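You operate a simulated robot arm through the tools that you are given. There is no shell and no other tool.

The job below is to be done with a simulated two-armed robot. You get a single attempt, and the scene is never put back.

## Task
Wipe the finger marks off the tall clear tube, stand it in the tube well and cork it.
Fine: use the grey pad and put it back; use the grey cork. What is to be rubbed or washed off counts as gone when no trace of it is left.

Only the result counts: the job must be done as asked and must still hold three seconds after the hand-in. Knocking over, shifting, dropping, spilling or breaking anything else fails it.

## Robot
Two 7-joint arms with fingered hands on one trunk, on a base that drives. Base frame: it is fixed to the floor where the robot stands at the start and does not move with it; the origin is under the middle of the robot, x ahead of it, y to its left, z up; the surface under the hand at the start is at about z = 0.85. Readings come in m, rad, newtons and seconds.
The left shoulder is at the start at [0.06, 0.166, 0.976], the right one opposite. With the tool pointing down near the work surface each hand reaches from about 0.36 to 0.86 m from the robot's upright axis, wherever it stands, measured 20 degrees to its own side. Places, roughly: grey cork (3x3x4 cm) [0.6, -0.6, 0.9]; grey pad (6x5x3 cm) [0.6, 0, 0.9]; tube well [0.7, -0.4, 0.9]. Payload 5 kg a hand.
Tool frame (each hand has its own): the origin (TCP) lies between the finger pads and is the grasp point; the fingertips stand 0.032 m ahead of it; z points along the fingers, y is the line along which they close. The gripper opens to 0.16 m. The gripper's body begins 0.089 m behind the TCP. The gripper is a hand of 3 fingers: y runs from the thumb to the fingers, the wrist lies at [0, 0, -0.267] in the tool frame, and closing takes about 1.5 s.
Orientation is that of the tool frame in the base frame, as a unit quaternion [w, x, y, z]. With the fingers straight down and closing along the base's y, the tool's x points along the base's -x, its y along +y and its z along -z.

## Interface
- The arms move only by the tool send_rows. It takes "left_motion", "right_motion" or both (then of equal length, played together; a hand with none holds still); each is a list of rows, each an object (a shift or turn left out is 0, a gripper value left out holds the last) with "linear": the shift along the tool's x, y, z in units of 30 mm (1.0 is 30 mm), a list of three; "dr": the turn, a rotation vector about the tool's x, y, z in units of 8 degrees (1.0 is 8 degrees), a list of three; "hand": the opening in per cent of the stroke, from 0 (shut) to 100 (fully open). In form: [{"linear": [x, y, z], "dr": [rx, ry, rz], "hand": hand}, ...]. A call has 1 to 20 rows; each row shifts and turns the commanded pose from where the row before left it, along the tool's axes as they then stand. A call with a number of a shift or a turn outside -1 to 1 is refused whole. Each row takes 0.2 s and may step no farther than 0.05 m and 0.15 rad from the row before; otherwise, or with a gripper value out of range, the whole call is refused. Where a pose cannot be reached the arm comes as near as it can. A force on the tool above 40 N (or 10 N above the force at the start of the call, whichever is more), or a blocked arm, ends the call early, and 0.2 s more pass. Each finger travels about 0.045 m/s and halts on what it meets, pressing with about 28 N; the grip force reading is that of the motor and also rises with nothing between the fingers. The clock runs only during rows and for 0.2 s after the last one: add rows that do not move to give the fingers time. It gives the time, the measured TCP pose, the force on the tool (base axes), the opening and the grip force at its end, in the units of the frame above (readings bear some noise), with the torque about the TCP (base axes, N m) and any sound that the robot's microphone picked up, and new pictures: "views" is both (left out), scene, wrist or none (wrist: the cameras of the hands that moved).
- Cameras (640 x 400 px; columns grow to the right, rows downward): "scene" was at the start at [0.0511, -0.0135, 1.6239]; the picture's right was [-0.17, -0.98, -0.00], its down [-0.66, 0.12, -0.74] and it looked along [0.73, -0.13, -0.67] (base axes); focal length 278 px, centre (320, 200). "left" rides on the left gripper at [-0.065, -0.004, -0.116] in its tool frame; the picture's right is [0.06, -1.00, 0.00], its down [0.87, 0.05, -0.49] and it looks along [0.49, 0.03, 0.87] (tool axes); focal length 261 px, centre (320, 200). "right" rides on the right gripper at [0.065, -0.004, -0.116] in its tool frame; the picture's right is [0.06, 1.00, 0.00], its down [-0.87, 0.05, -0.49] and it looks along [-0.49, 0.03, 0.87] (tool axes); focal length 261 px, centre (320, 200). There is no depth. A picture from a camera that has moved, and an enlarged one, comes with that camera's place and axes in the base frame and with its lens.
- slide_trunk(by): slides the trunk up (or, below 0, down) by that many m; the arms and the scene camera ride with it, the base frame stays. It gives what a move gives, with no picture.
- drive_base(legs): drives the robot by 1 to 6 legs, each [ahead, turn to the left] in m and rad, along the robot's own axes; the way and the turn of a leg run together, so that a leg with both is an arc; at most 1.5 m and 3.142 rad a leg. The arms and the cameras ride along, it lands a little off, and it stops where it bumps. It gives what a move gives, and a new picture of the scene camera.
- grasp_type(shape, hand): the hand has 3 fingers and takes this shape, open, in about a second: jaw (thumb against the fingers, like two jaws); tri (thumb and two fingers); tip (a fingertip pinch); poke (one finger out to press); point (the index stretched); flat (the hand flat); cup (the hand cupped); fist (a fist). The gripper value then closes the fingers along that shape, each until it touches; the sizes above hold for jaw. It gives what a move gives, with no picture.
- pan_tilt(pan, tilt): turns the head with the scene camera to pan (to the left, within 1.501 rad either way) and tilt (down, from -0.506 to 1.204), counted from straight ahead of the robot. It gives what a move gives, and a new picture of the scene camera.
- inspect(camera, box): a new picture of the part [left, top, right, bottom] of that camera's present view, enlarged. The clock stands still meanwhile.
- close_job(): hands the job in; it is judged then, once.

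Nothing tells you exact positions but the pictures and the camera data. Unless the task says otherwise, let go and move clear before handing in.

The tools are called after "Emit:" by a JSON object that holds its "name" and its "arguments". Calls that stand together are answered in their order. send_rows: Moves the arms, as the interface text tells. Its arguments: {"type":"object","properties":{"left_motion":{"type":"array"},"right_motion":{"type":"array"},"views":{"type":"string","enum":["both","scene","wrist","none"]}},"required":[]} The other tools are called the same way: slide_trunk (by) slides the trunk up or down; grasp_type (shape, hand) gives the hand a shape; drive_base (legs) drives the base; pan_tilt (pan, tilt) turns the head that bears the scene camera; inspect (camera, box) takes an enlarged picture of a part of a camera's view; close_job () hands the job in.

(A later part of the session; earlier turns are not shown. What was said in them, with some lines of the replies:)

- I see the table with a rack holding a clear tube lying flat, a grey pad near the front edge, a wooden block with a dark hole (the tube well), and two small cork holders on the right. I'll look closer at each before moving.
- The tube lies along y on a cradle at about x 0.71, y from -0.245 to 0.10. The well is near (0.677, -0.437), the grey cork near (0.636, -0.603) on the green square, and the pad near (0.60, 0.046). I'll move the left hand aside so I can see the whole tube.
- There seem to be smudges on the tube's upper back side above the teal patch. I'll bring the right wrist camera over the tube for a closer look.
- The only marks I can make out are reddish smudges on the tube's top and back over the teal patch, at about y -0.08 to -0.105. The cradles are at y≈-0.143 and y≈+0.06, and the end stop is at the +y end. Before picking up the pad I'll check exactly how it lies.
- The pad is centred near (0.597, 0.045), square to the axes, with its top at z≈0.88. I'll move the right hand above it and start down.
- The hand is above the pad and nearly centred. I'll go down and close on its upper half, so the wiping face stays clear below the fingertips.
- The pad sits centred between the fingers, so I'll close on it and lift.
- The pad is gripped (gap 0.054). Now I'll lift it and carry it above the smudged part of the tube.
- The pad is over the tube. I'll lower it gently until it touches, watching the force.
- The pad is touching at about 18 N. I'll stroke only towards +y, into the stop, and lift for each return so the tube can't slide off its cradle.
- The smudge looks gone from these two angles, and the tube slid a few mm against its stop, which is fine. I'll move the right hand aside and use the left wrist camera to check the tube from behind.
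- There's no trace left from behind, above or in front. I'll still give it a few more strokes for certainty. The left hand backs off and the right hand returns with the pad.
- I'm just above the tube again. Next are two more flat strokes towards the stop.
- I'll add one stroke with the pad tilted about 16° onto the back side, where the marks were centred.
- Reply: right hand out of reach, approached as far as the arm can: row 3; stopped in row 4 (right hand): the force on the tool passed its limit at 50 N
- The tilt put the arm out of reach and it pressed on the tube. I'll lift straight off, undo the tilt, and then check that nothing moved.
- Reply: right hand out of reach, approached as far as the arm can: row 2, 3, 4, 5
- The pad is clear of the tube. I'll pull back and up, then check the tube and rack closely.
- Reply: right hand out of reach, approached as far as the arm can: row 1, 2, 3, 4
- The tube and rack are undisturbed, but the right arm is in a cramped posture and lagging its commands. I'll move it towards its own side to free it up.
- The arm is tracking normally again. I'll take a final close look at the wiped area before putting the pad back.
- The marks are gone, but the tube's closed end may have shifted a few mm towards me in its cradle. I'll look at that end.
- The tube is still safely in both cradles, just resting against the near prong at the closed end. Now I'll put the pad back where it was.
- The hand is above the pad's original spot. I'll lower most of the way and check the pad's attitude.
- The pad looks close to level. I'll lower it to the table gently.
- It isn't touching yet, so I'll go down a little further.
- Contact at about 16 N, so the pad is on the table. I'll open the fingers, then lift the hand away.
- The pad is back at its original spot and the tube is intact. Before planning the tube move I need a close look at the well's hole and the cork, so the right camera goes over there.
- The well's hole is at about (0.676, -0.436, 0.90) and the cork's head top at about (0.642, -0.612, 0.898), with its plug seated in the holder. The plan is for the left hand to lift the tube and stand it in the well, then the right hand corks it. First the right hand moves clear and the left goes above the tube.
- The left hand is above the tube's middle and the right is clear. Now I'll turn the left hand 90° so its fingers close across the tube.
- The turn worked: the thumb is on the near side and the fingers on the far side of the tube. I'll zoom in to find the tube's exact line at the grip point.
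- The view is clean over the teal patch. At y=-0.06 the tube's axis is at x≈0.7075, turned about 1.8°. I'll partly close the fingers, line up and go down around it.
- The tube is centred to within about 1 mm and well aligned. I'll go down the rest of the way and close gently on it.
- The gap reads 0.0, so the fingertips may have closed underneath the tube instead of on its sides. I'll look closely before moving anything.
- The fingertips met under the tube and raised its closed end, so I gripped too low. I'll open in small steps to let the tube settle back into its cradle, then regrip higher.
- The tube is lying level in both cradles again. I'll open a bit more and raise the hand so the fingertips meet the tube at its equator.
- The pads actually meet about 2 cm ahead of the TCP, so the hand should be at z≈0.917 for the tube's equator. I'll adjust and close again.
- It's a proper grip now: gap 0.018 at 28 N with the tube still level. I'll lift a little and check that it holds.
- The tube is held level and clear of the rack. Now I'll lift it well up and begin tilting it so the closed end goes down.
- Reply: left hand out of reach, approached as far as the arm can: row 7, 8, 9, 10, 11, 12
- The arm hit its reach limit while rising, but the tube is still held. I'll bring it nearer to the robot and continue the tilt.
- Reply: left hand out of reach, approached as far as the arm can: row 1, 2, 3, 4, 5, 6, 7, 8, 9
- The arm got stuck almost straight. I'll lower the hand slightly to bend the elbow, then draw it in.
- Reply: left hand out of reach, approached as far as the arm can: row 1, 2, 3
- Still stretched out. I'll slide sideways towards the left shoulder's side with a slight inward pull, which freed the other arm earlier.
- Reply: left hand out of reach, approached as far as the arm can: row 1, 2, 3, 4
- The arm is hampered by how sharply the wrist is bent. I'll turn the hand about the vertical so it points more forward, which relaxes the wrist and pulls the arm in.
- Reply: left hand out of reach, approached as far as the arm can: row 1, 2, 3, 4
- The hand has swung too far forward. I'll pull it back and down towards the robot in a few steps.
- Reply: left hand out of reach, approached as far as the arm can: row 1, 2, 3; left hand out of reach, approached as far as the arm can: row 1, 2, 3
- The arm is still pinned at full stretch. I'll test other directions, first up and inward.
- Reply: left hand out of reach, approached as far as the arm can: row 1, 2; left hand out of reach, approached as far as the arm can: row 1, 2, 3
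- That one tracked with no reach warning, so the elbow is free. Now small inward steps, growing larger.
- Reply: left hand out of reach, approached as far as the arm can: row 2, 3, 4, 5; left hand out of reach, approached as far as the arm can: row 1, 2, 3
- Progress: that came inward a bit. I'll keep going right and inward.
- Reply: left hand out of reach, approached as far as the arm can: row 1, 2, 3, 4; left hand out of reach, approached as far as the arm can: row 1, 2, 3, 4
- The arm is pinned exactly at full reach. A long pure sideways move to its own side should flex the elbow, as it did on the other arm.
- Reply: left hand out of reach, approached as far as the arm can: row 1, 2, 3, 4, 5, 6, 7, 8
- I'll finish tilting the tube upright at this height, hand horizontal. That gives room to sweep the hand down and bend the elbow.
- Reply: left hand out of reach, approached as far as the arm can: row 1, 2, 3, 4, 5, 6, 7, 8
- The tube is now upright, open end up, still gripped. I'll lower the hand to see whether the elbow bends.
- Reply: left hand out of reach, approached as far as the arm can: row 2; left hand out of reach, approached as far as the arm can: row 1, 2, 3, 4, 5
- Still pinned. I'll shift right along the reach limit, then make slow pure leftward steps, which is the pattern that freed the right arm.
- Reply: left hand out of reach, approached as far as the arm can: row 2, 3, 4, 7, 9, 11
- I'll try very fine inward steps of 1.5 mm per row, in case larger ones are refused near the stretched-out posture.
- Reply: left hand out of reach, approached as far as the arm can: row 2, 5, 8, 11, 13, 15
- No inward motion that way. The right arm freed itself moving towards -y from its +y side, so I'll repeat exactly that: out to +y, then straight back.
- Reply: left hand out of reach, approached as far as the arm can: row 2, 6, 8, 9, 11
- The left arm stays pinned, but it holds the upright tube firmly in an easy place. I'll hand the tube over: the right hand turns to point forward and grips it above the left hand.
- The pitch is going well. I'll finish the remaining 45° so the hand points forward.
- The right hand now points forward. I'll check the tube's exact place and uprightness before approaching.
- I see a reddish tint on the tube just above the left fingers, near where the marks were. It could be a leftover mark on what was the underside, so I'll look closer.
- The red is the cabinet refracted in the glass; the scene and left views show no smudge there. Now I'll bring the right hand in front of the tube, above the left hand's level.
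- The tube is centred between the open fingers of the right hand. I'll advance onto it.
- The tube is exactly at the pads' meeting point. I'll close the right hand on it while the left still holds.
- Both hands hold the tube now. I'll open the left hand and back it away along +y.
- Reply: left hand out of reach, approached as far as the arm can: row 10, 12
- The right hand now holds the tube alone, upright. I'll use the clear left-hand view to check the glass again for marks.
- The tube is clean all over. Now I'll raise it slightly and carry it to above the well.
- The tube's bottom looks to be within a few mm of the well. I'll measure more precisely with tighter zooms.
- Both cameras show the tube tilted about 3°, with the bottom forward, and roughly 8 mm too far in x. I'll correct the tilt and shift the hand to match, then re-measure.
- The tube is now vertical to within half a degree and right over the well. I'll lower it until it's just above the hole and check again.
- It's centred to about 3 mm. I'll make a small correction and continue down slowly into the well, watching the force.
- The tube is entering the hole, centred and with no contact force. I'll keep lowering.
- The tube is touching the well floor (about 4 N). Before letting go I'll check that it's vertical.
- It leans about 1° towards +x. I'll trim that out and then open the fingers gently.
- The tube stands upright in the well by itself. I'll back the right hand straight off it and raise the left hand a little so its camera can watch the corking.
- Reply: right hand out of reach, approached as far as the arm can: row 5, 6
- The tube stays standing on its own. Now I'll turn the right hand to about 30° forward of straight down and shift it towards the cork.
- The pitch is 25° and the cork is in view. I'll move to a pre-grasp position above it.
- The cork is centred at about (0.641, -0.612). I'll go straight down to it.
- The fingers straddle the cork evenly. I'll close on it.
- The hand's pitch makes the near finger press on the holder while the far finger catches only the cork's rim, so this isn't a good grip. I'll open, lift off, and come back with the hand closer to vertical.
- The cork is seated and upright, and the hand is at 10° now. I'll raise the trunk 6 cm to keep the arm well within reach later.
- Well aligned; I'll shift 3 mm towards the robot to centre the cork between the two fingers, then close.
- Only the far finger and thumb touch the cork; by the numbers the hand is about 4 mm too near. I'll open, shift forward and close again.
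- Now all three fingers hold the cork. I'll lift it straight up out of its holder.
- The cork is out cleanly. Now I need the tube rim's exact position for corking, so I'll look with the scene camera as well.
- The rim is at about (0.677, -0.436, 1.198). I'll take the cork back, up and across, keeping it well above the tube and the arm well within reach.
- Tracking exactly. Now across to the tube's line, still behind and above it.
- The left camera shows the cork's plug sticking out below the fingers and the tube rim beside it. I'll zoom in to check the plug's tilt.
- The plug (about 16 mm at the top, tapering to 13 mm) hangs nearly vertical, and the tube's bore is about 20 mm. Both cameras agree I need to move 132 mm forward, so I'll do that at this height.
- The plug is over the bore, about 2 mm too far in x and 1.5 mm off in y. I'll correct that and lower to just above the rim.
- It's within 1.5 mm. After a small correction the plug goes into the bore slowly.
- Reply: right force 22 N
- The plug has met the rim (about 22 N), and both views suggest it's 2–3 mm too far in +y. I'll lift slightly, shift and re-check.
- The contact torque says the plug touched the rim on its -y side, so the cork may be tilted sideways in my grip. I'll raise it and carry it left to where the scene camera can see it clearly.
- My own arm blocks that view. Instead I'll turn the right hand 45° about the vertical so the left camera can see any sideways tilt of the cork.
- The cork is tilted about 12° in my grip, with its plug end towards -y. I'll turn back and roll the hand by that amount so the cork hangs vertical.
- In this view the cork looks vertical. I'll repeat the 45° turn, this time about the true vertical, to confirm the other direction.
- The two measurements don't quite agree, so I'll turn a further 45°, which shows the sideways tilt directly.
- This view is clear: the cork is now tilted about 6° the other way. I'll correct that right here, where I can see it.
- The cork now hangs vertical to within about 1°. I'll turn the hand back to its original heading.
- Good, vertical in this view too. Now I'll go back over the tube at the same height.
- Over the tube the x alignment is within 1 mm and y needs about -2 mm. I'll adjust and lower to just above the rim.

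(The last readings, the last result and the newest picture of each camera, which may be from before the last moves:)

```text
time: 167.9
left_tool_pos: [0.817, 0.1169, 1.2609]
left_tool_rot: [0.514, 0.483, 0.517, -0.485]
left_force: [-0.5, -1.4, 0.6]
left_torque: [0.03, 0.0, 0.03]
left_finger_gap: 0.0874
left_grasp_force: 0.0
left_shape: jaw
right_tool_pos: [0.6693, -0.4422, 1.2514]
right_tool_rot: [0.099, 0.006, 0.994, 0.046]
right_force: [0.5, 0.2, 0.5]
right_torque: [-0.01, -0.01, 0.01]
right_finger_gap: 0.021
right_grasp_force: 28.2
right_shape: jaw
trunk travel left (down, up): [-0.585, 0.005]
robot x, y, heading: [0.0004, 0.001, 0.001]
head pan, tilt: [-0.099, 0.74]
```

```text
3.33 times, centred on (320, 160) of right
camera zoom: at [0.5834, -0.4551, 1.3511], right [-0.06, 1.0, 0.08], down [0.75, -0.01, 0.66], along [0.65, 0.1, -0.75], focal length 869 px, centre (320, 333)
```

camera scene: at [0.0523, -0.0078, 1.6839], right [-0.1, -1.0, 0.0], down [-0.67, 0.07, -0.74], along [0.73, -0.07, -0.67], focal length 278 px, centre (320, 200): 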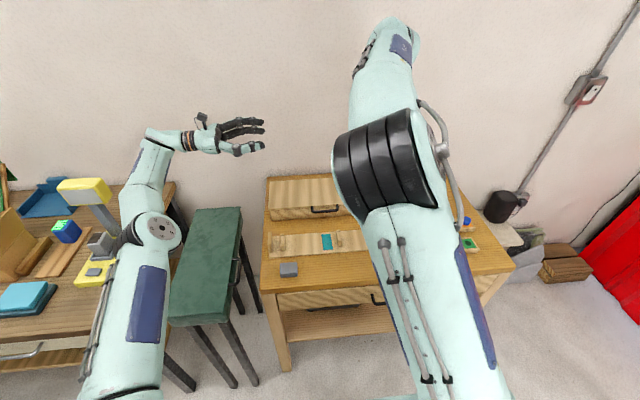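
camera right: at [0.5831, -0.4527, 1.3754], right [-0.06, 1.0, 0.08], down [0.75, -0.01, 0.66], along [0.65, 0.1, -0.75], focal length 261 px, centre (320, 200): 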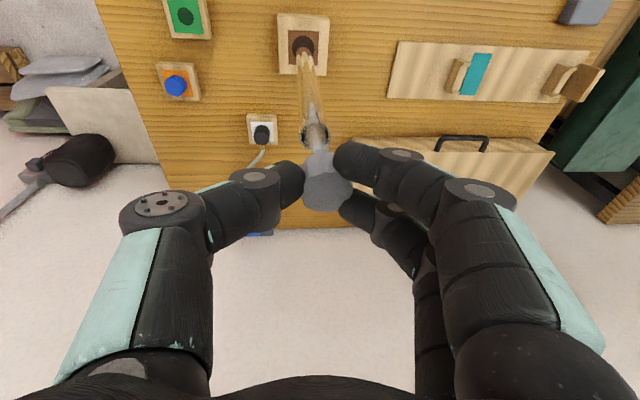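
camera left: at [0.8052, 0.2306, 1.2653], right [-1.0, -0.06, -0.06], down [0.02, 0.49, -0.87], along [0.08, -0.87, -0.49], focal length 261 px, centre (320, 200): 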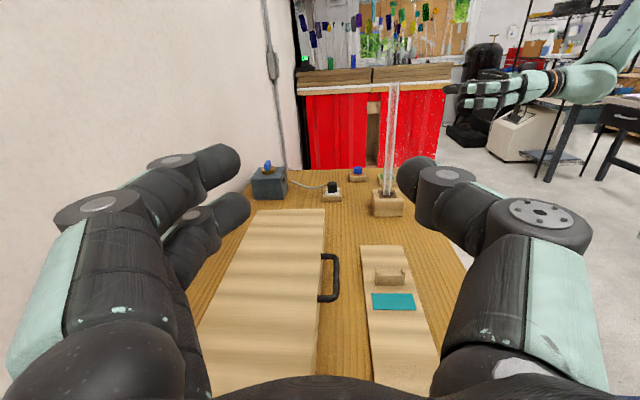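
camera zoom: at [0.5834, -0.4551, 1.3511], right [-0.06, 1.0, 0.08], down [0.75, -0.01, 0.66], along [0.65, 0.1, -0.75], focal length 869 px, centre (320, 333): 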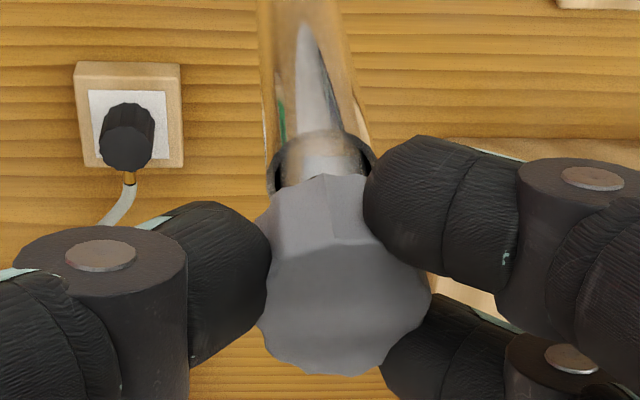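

The plug is centred over the bore in both views. I'll lower in small steps, watching force and torque.

Emit:
{"name": "send_rows", "arguments": {"right_motion": [{"linear": [0.02, -0.009, 0.1]}, {"linear": [0.02, -0.009, 0.1]}, {"linear": [0.01, -0.005, 0.05]}, {}], "views": "none"}}

Emit:
{"name": "inspect", "arguments": {"camera": "left", "box": [376, 80, 416, 115]}}

```text
time: 168.9
left_tool_pos: [0.8173, 0.1162, 1.261]
left_tool_rot: [0.514, 0.484, 0.516, -0.485]
left_force: [0.1, 0.6, -0.4]
left_torque: [0.02, 0.01, 0.0]
left_finger_gap: 0.0872
left_grasp_force: 0.1
left_shape: jaw
right_tool_pos: [0.6703, -0.4428, 1.2429]
right_tool_rot: [0.1, 0.006, 0.994, 0.046]
right_force: [-0.5, 0.4, -0.8]
right_torque: [0.0, 0.04, -0.02]
right_finger_gap: 0.021
right_grasp_force: 27.7
right_shape: jaw
trunk travel left (down, up): [-0.585, 0.005]
robot x, y, heading: [0.0016, 0.0007, 0.002]
head pan, tilt: [-0.099, 0.74]
```

```text
11.43 times, centred on (396, 98) of left
camera zoom: at [0.8051, 0.2306, 1.3254], right [-1.0, -0.06, -0.06], down [0.02, 0.49, -0.87], along [0.08, -0.87, -0.49], focal length 2979 px, centre (-549, 1371)
```

zoom: 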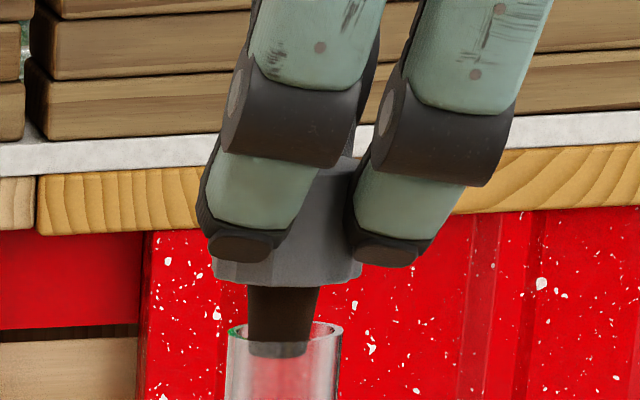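

The plug is inside the bore with no contact force. I'll keep lowering until the head seats on the rim.

Emit:
{"name": "send_rows", "arguments": {"right_motion": [{"linear": [0.045, -0.009, 0.1]}, {"linear": [0.02, -0.009, 0.1]}, {}], "views": "none"}}

Emit:
{"name": "inspect", "arguments": {"camera": "left", "box": [376, 80, 416, 115]}}

Emit:
{"name": "inspect", "arguments": {"camera": "right", "box": [250, 100, 390, 220]}}

```text
time: 169.7
left_tool_pos: [0.8158, 0.1176, 1.2609]
left_tool_rot: [0.514, 0.484, 0.516, -0.485]
left_force: [0.6, 0.3, -0.1]
left_torque: [0.0, 0.03, -0.02]
left_finger_gap: 0.0873
left_grasp_force: 0.1
left_shape: jaw
right_tool_pos: [0.6696, -0.4419, 1.2364]
right_tool_rot: [0.101, 0.007, 0.994, 0.045]
right_force: [-0.7, 0.3, -0.6]
right_torque: [0.0, 0.02, -0.02]
right_finger_gap: 0.0211
right_grasp_force: 28.5
right_shape: jaw
trunk travel left (down, up): [-0.585, 0.005]
robot x, y, heading: [0.0005, -0.0013, 0.001]
head pan, tilt: [-0.099, 0.74]
```

```text
11.43 times, centred on (396, 98) of left
camera zoom: at [0.8051, 0.2306, 1.3254], right [-1.0, -0.06, -0.06], down [0.02, 0.49, -0.87], along [0.08, -0.87, -0.49], focal length 2979 px, centre (-549, 1371)
```

zoom: 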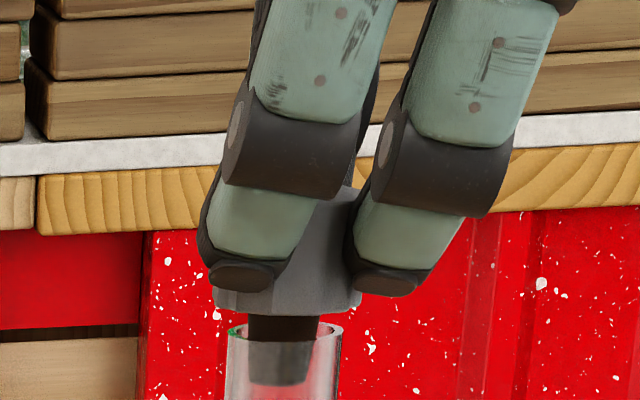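

```text
3.33 times, centred on (320, 160) of right
camera zoom: at [0.5823, -0.4551, 1.3372], right [-0.06, 1.0, 0.08], down [0.75, -0.01, 0.66], along [0.65, 0.1, -0.75], focal length 869 px, centre (320, 333)
```

zoom: 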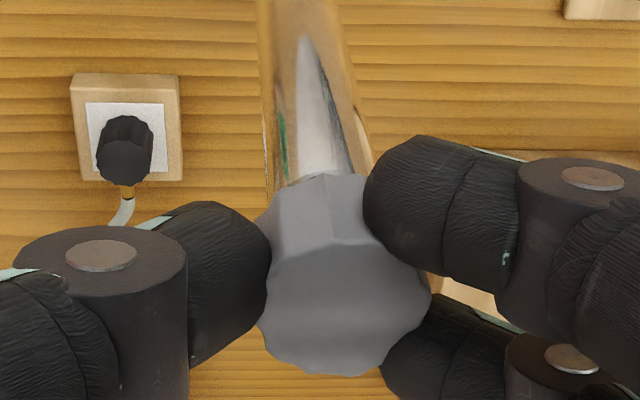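

About 4 mm remain. Finishing gently.

Emit:
{"name": "send_rows", "arguments": {"right_motion": [{"linear": [0.015, -0.006, 0.065]}, {"linear": [0.015, -0.006, 0.065]}, {}], "views": "none"}}

Emit:
{"name": "inspect", "arguments": {"camera": "left", "box": [376, 80, 416, 115]}}

```text
time: 170.5
left_tool_pos: [0.8168, 0.1168, 1.2602]
left_tool_rot: [0.514, 0.484, 0.516, -0.485]
left_force: [0.5, -0.6, -0.2]
left_torque: [0.01, -0.02, 0.0]
left_finger_gap: 0.0875
left_grasp_force: 0.0
left_shape: jaw
right_tool_pos: [0.6688, -0.4427, 1.2327]
right_tool_rot: [0.1, 0.007, 0.994, 0.045]
right_force: [-1.0, -0.1, 0.1]
right_torque: [0.03, 0.0, 0.01]
right_finger_gap: 0.0208
right_grasp_force: 27.9
right_shape: jaw
trunk travel left (down, up): [-0.585, 0.005]
robot x, y, heading: [0.0002, -0.0029, 0.004]
head pan, tilt: [-0.099, 0.74]
```

```text
11.43 times, centred on (396, 98) of left
camera zoom: at [0.8051, 0.2306, 1.3255], right [-1.0, -0.06, -0.06], down [0.02, 0.49, -0.87], along [0.08, -0.87, -0.49], focal length 2979 px, centre (-549, 1371)
```

zoom: 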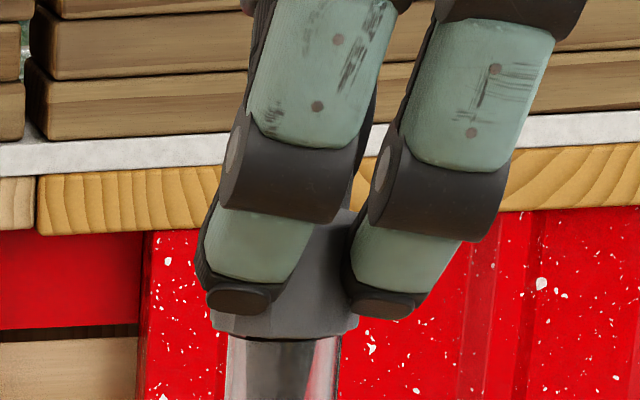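

Emit:
{"name": "send_rows", "arguments": {"right_motion": [{"linear": [0.008, -0.004, 0.04]}, {"linear": [0.006, -0.003, 0.03]}, {}], "views": "none"}}

```text
time: 171.3
left_tool_pos: [0.8156, 0.1166, 1.2621]
left_tool_rot: [0.514, 0.484, 0.516, -0.485]
left_force: [0.4, 0.1, 0.4]
left_torque: [0.02, -0.02, -0.02]
left_finger_gap: 0.0877
left_grasp_force: 0.1
left_shape: jaw
right_tool_pos: [0.6688, -0.4411, 1.2321]
right_tool_rot: [0.1, 0.006, 0.994, 0.046]
right_force: [-1.0, -0.3, 5.8]
right_torque: [0.04, 0.05, 0.03]
right_finger_gap: 0.0213
right_grasp_force: 27.5
right_shape: jaw
trunk travel left (down, up): [-0.585, 0.005]
robot x, y, heading: [-0.0001, -0.0004, -0.004]
head pan, tilt: [-0.099, 0.74]
```

The head is seated on the rim with about 6 N. I'll press just a touch more, then open the fingers gently and rise straight up.

Emit:
{"name": "send_rows", "arguments": {"right_motion": [{"linear": [0.005, -0.002, 0.025]}, {}, {"linear": [-0.005, 0.002, -0.025]}, {"hand": 15}, {"hand": 17}, {"hand": 20}, {"hand": 24}, {"hand": 30}, {"hand": 38}, {"hand": 48}, {"hand": 58}, {}], "views": "none"}}

Emit:
{"name": "inspect", "arguments": {"camera": "left", "box": [366, 70, 430, 118]}}

Emit:
{"name": "inspect", "arguments": {"camera": "left", "box": [350, 80, 450, 240]}}

Emit:
{"name": "inspect", "arguments": {"camera": "right", "box": [230, 90, 410, 230]}}

```text
time: 173.9
left_tool_pos: [0.8166, 0.1168, 1.2601]
left_tool_rot: [0.514, 0.484, 0.517, -0.485]
left_force: [0.2, -0.5, 0.2]
left_torque: [0.01, 0.0, 0.0]
left_finger_gap: 0.0873
left_grasp_force: 0.1
left_shape: jaw
right_tool_pos: [0.6694, -0.4418, 1.2301]
right_tool_rot: [0.101, 0.007, 0.994, 0.046]
right_force: [-0.4, 0.0, -0.7]
right_torque: [0.0, 0.03, 0.02]
right_finger_gap: 0.092
right_grasp_force: 0.0
right_shape: jaw
trunk travel left (down, up): [-0.585, 0.005]
robot x, y, heading: [-0.0038, -0.0016, -0.004]
head pan, tilt: [-0.099, 0.74]
```

```text
8.33 times, centred on (398, 94) of left
camera zoom: at [0.8051, 0.2306, 1.3254], right [-1.0, -0.06, -0.06], down [0.02, 0.49, -0.87], along [0.08, -0.87, -0.49], focal length 2172 px, centre (-330, 1083)
```

zoom: 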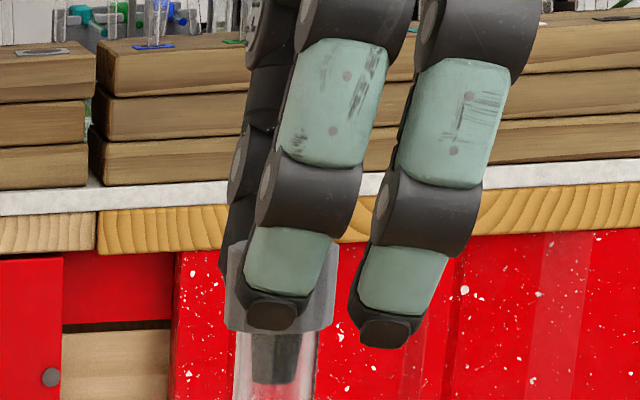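

```text
2.50 times, centred on (400, 160) of left
camera zoom: at [0.8051, 0.2306, 1.3254], right [-1.0, -0.06, -0.06], down [0.02, 0.49, -0.87], along [0.08, -0.87, -0.49], focal length 652 px, centre (120, 300)
```

zoom: 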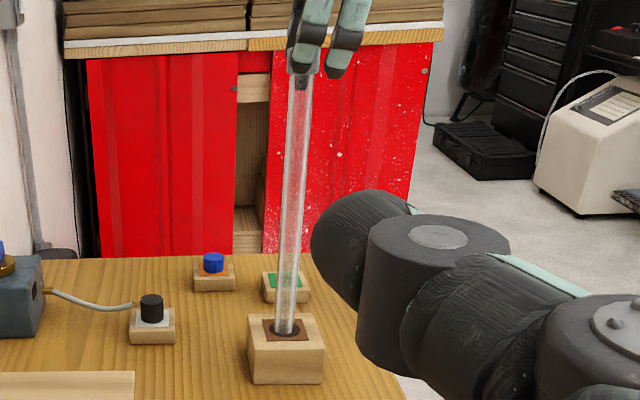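

```text
2.86 times, centred on (320, 160) of right
camera zoom: at [0.5819, -0.4547, 1.3307], right [-0.06, 1.0, 0.08], down [0.75, -0.01, 0.66], along [0.65, 0.1, -0.75], focal length 745 px, centre (320, 314)
```

zoom: 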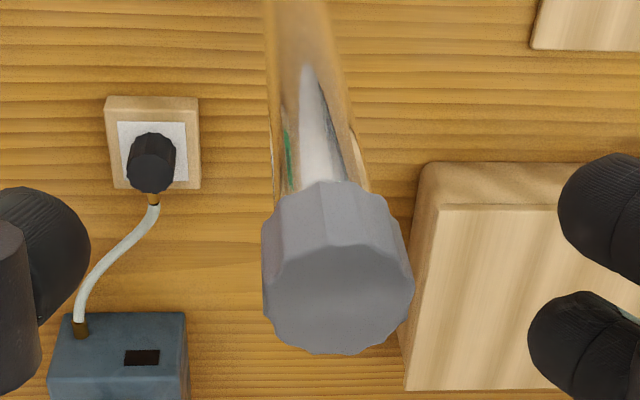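

The cork is seated and the tube stands steady with the fingers clear. I'll raise the hand straight up, then draw it back.

Emit:
{"name": "send_rows", "arguments": {"right_motion": [{"linear": [-0.1, 0.047, -0.49]}, {"linear": [-0.16, 0.074, -0.78]}, {"linear": [-0.16, 0.074, -0.78]}, {"linear": [0.7, 0, -0.2]}, {"linear": [0.9, 0, -0.2]}, {"linear": [0.9, 0, -0.2]}, {"linear": [0.9, 0, -0.2]}, {}], "views": "both"}}

Emit:
{"name": "inspect", "arguments": {"camera": "left", "box": [350, 60, 450, 240]}}

Emit:
{"name": "inspect", "arguments": {"camera": "left", "box": [366, 70, 430, 118]}}

```text
time: 175.7
left_tool_pos: [0.8168, 0.116, 1.26]
left_tool_rot: [0.514, 0.483, 0.517, -0.485]
left_force: [-0.2, -0.4, -0.5]
left_torque: [0.0, 0.01, 0.03]
left_finger_gap: 0.0872
left_grasp_force: 0.0
left_shape: jaw
right_tool_pos: [0.565, -0.4435, 1.2967]
right_tool_rot: [0.099, 0.006, 0.994, 0.045]
right_force: [0.4, 0.6, 0.3]
right_torque: [0.01, 0.01, -0.02]
right_finger_gap: 0.0925
right_grasp_force: 0.1
right_shape: jaw
trunk travel left (down, up): [-0.585, 0.005]
robot x, y, heading: [0.0016, -0.0021, -0.001]
head pan, tilt: [-0.099, 0.74]
camera scene: at [0.053, -0.0073, 1.6838], right [-0.1, -1.0, 0.0], down [-0.67, 0.07, -0.74], along [0.73, -0.07, -0.67], focal length 278 px, centre (320, 200)
camera right: at [0.478, -0.4559, 1.3972], right [-0.06, 1.0, 0.08], down [0.75, -0.01, 0.66], along [0.65, 0.1, -0.75], focal length 261 px, centre (320, 200)
```

scene: 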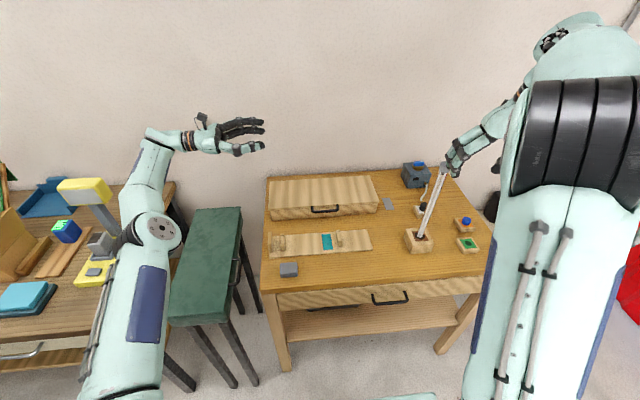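
right: 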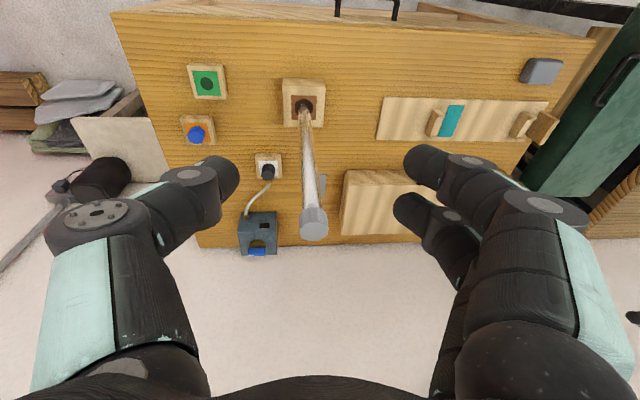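

```text
2.22 times, centred on (400, 150) of left
camera zoom: at [0.8056, 0.2305, 1.3251], right [-1.0, -0.06, -0.06], down [0.02, 0.49, -0.87], along [0.08, -0.87, -0.49], focal length 579 px, centre (142, 311)
```

zoom: 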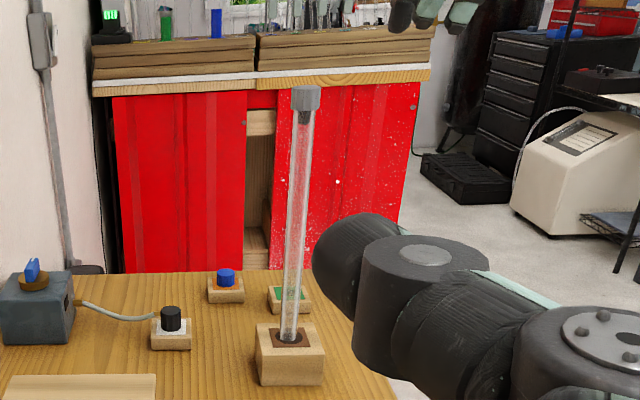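

```text
8.33 times, centred on (398, 94) of left
camera zoom: at [0.8056, 0.2305, 1.3251], right [-1.0, -0.06, -0.06], down [0.02, 0.49, -0.87], along [0.08, -0.87, -0.49], focal length 2172 px, centre (-330, 1083)
```

zoom: 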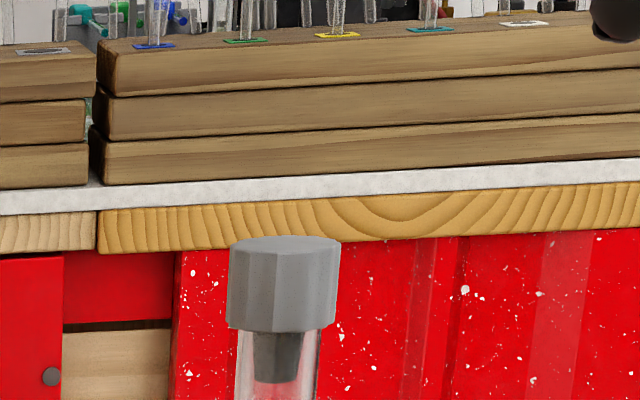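

The cork is properly seated. Last, I'll check the glass in the old smudge zone and that everything else is in place.

Emit:
{"name": "inspect", "arguments": {"camera": "scene", "box": [410, 155, 458, 250]}}

Emit:
{"name": "inspect", "arguments": {"camera": "left", "box": [376, 130, 412, 180]}}

Emit:
{"name": "inspect", "arguments": {"camera": "scene", "box": [256, 160, 496, 310]}}

```text
4.21 times, centred on (434, 202) of scene
camera zoom: at [0.053, -0.0073, 1.6838], right [-0.1, -1.0, 0.0], down [-0.67, 0.07, -0.74], along [0.73, -0.07, -0.67], focal length 1171 px, centre (-160, 190)
```

zoom: 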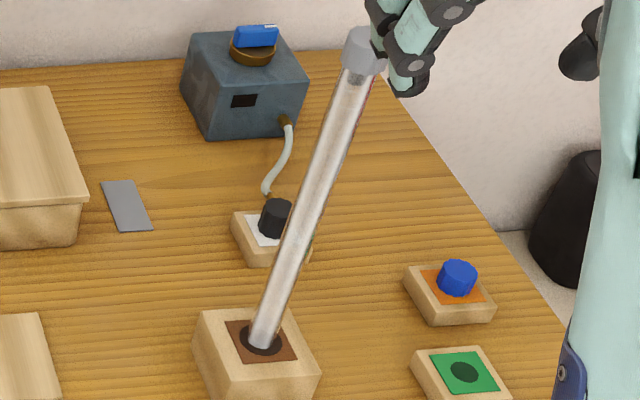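

```text
8.00 times, centred on (394, 155) of left
camera zoom: at [0.8056, 0.2305, 1.3251], right [-1.0, -0.06, -0.06], down [0.02, 0.49, -0.87], along [0.08, -0.87, -0.49], focal length 2085 px, centre (-272, 560)
```

zoom: 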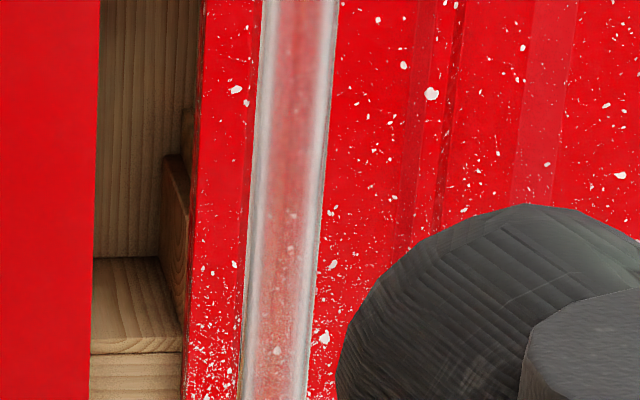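

```text
2.67 times, centred on (376, 235) of scene
camera zoom: at [0.053, -0.0073, 1.6838], right [-0.1, -1.0, 0.0], down [-0.67, 0.07, -0.74], along [0.73, -0.07, -0.67], focal length 742 px, centre (171, 107)
```

zoom: 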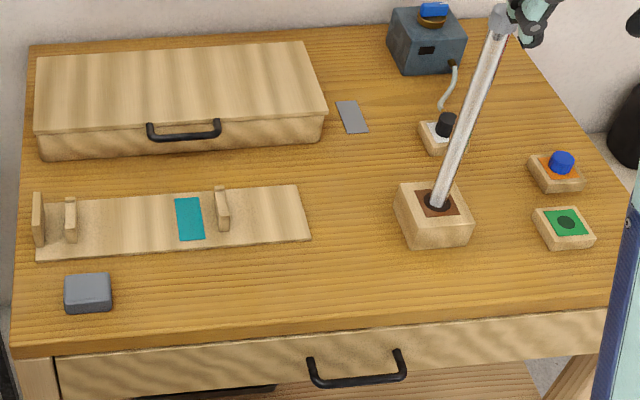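

Everything is in place: tube upright and corked, pad back, rack and the other items untouched. I'll draw the right hand a little further off and confirm nothing drifts.

Emit:
{"name": "send_rows", "arguments": {"right_motion": [{"linear": [0.6, 0, -0.15]}, {"linear": [0.6, 0, -0.15]}, {}, {}, {}, {}, {}, {}, {}, {}, {}, {}], "views": "scene"}}

Emit:
{"name": "inspect", "arguments": {"camera": "left", "box": [350, 60, 450, 240]}}

```text
time: 178.3
left_tool_pos: [0.8162, 0.1162, 1.2611]
left_tool_rot: [0.514, 0.484, 0.516, -0.485]
left_force: [0.1, -0.6, 0.4]
left_torque: [0.01, 0.02, -0.02]
left_finger_gap: 0.0874
left_grasp_force: 0.1
left_shape: jaw
right_tool_pos: [0.5287, -0.4412, 1.2981]
right_tool_rot: [0.101, 0.007, 0.994, 0.046]
right_force: [-0.4, 0.0, -0.4]
right_torque: [-0.01, 0.03, 0.03]
right_finger_gap: 0.0923
right_grasp_force: 0.0
right_shape: jaw
trunk travel left (down, up): [-0.585, 0.005]
robot x, y, heading: [0.0006, 0.0026, 0.001]
head pan, tilt: [-0.099, 0.74]
camera scene: at [0.0523, -0.0073, 1.6839], right [-0.1, -1.0, 0.0], down [-0.67, 0.07, -0.74], along [0.73, -0.07, -0.67], focal length 278 px, centre (320, 200)
```

scene: 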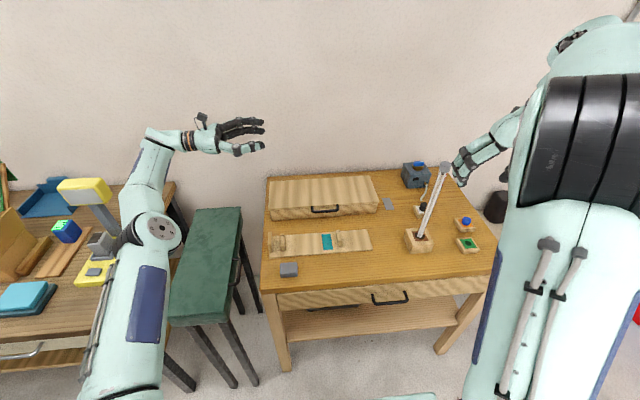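

```text
2.22 times, centred on (400, 150) of left
camera zoom: at [0.8051, 0.2306, 1.3254], right [-1.0, -0.06, -0.06], down [0.02, 0.49, -0.87], along [0.08, -0.87, -0.49], focal length 579 px, centre (142, 311)
```

zoom: 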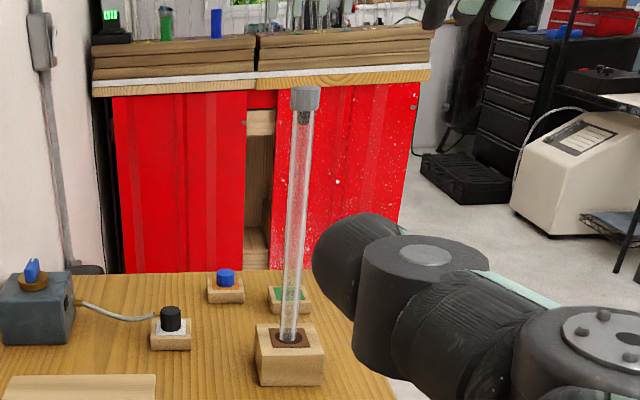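

The tube is wiped clean, stands steady in the well and is corked with the grey cork. The pad is back in its place and both hands are clear, so I'm handing the job in.

Emit:
{"name": "close_job", "arguments": {}}

```text
The job is handed in.
```

The tube is wiped, standing upright in the well and corked with the grey cork, and I've handed the job in. The grey pad is back where I picked it up. I don't have the judge's verdict; what follows is what the cameras showed.

- **Wiping:** The only finger marks I found were on the tube's top and back, over the teal patch. I stroked them off with the pad and saw no trace afterwards from the scene camera or either hand camera.
- **Pressed tube:** During one extra wipe the arm hit its reach limit and pushed about 50 N on the tube. It shifted a few millimetres in its cradle and wasn't damaged as far as I could see.
- **Moving the tube:** My first grip closed under the tube and raised one end, so I let it settle back and gripped it again. The left arm then jammed at full stretch, so I passed the tube to the right hand in mid-air and lowered it into the well from there.
- **Corking:** The cork sat tilted in my grip and met the rim once at about 22 N. I straightened it, and it then went in cleanly with its head on the rim.

In the last pictures the tube had not moved for about two seconds, and nothing else on the table looked shifted or knocked over.
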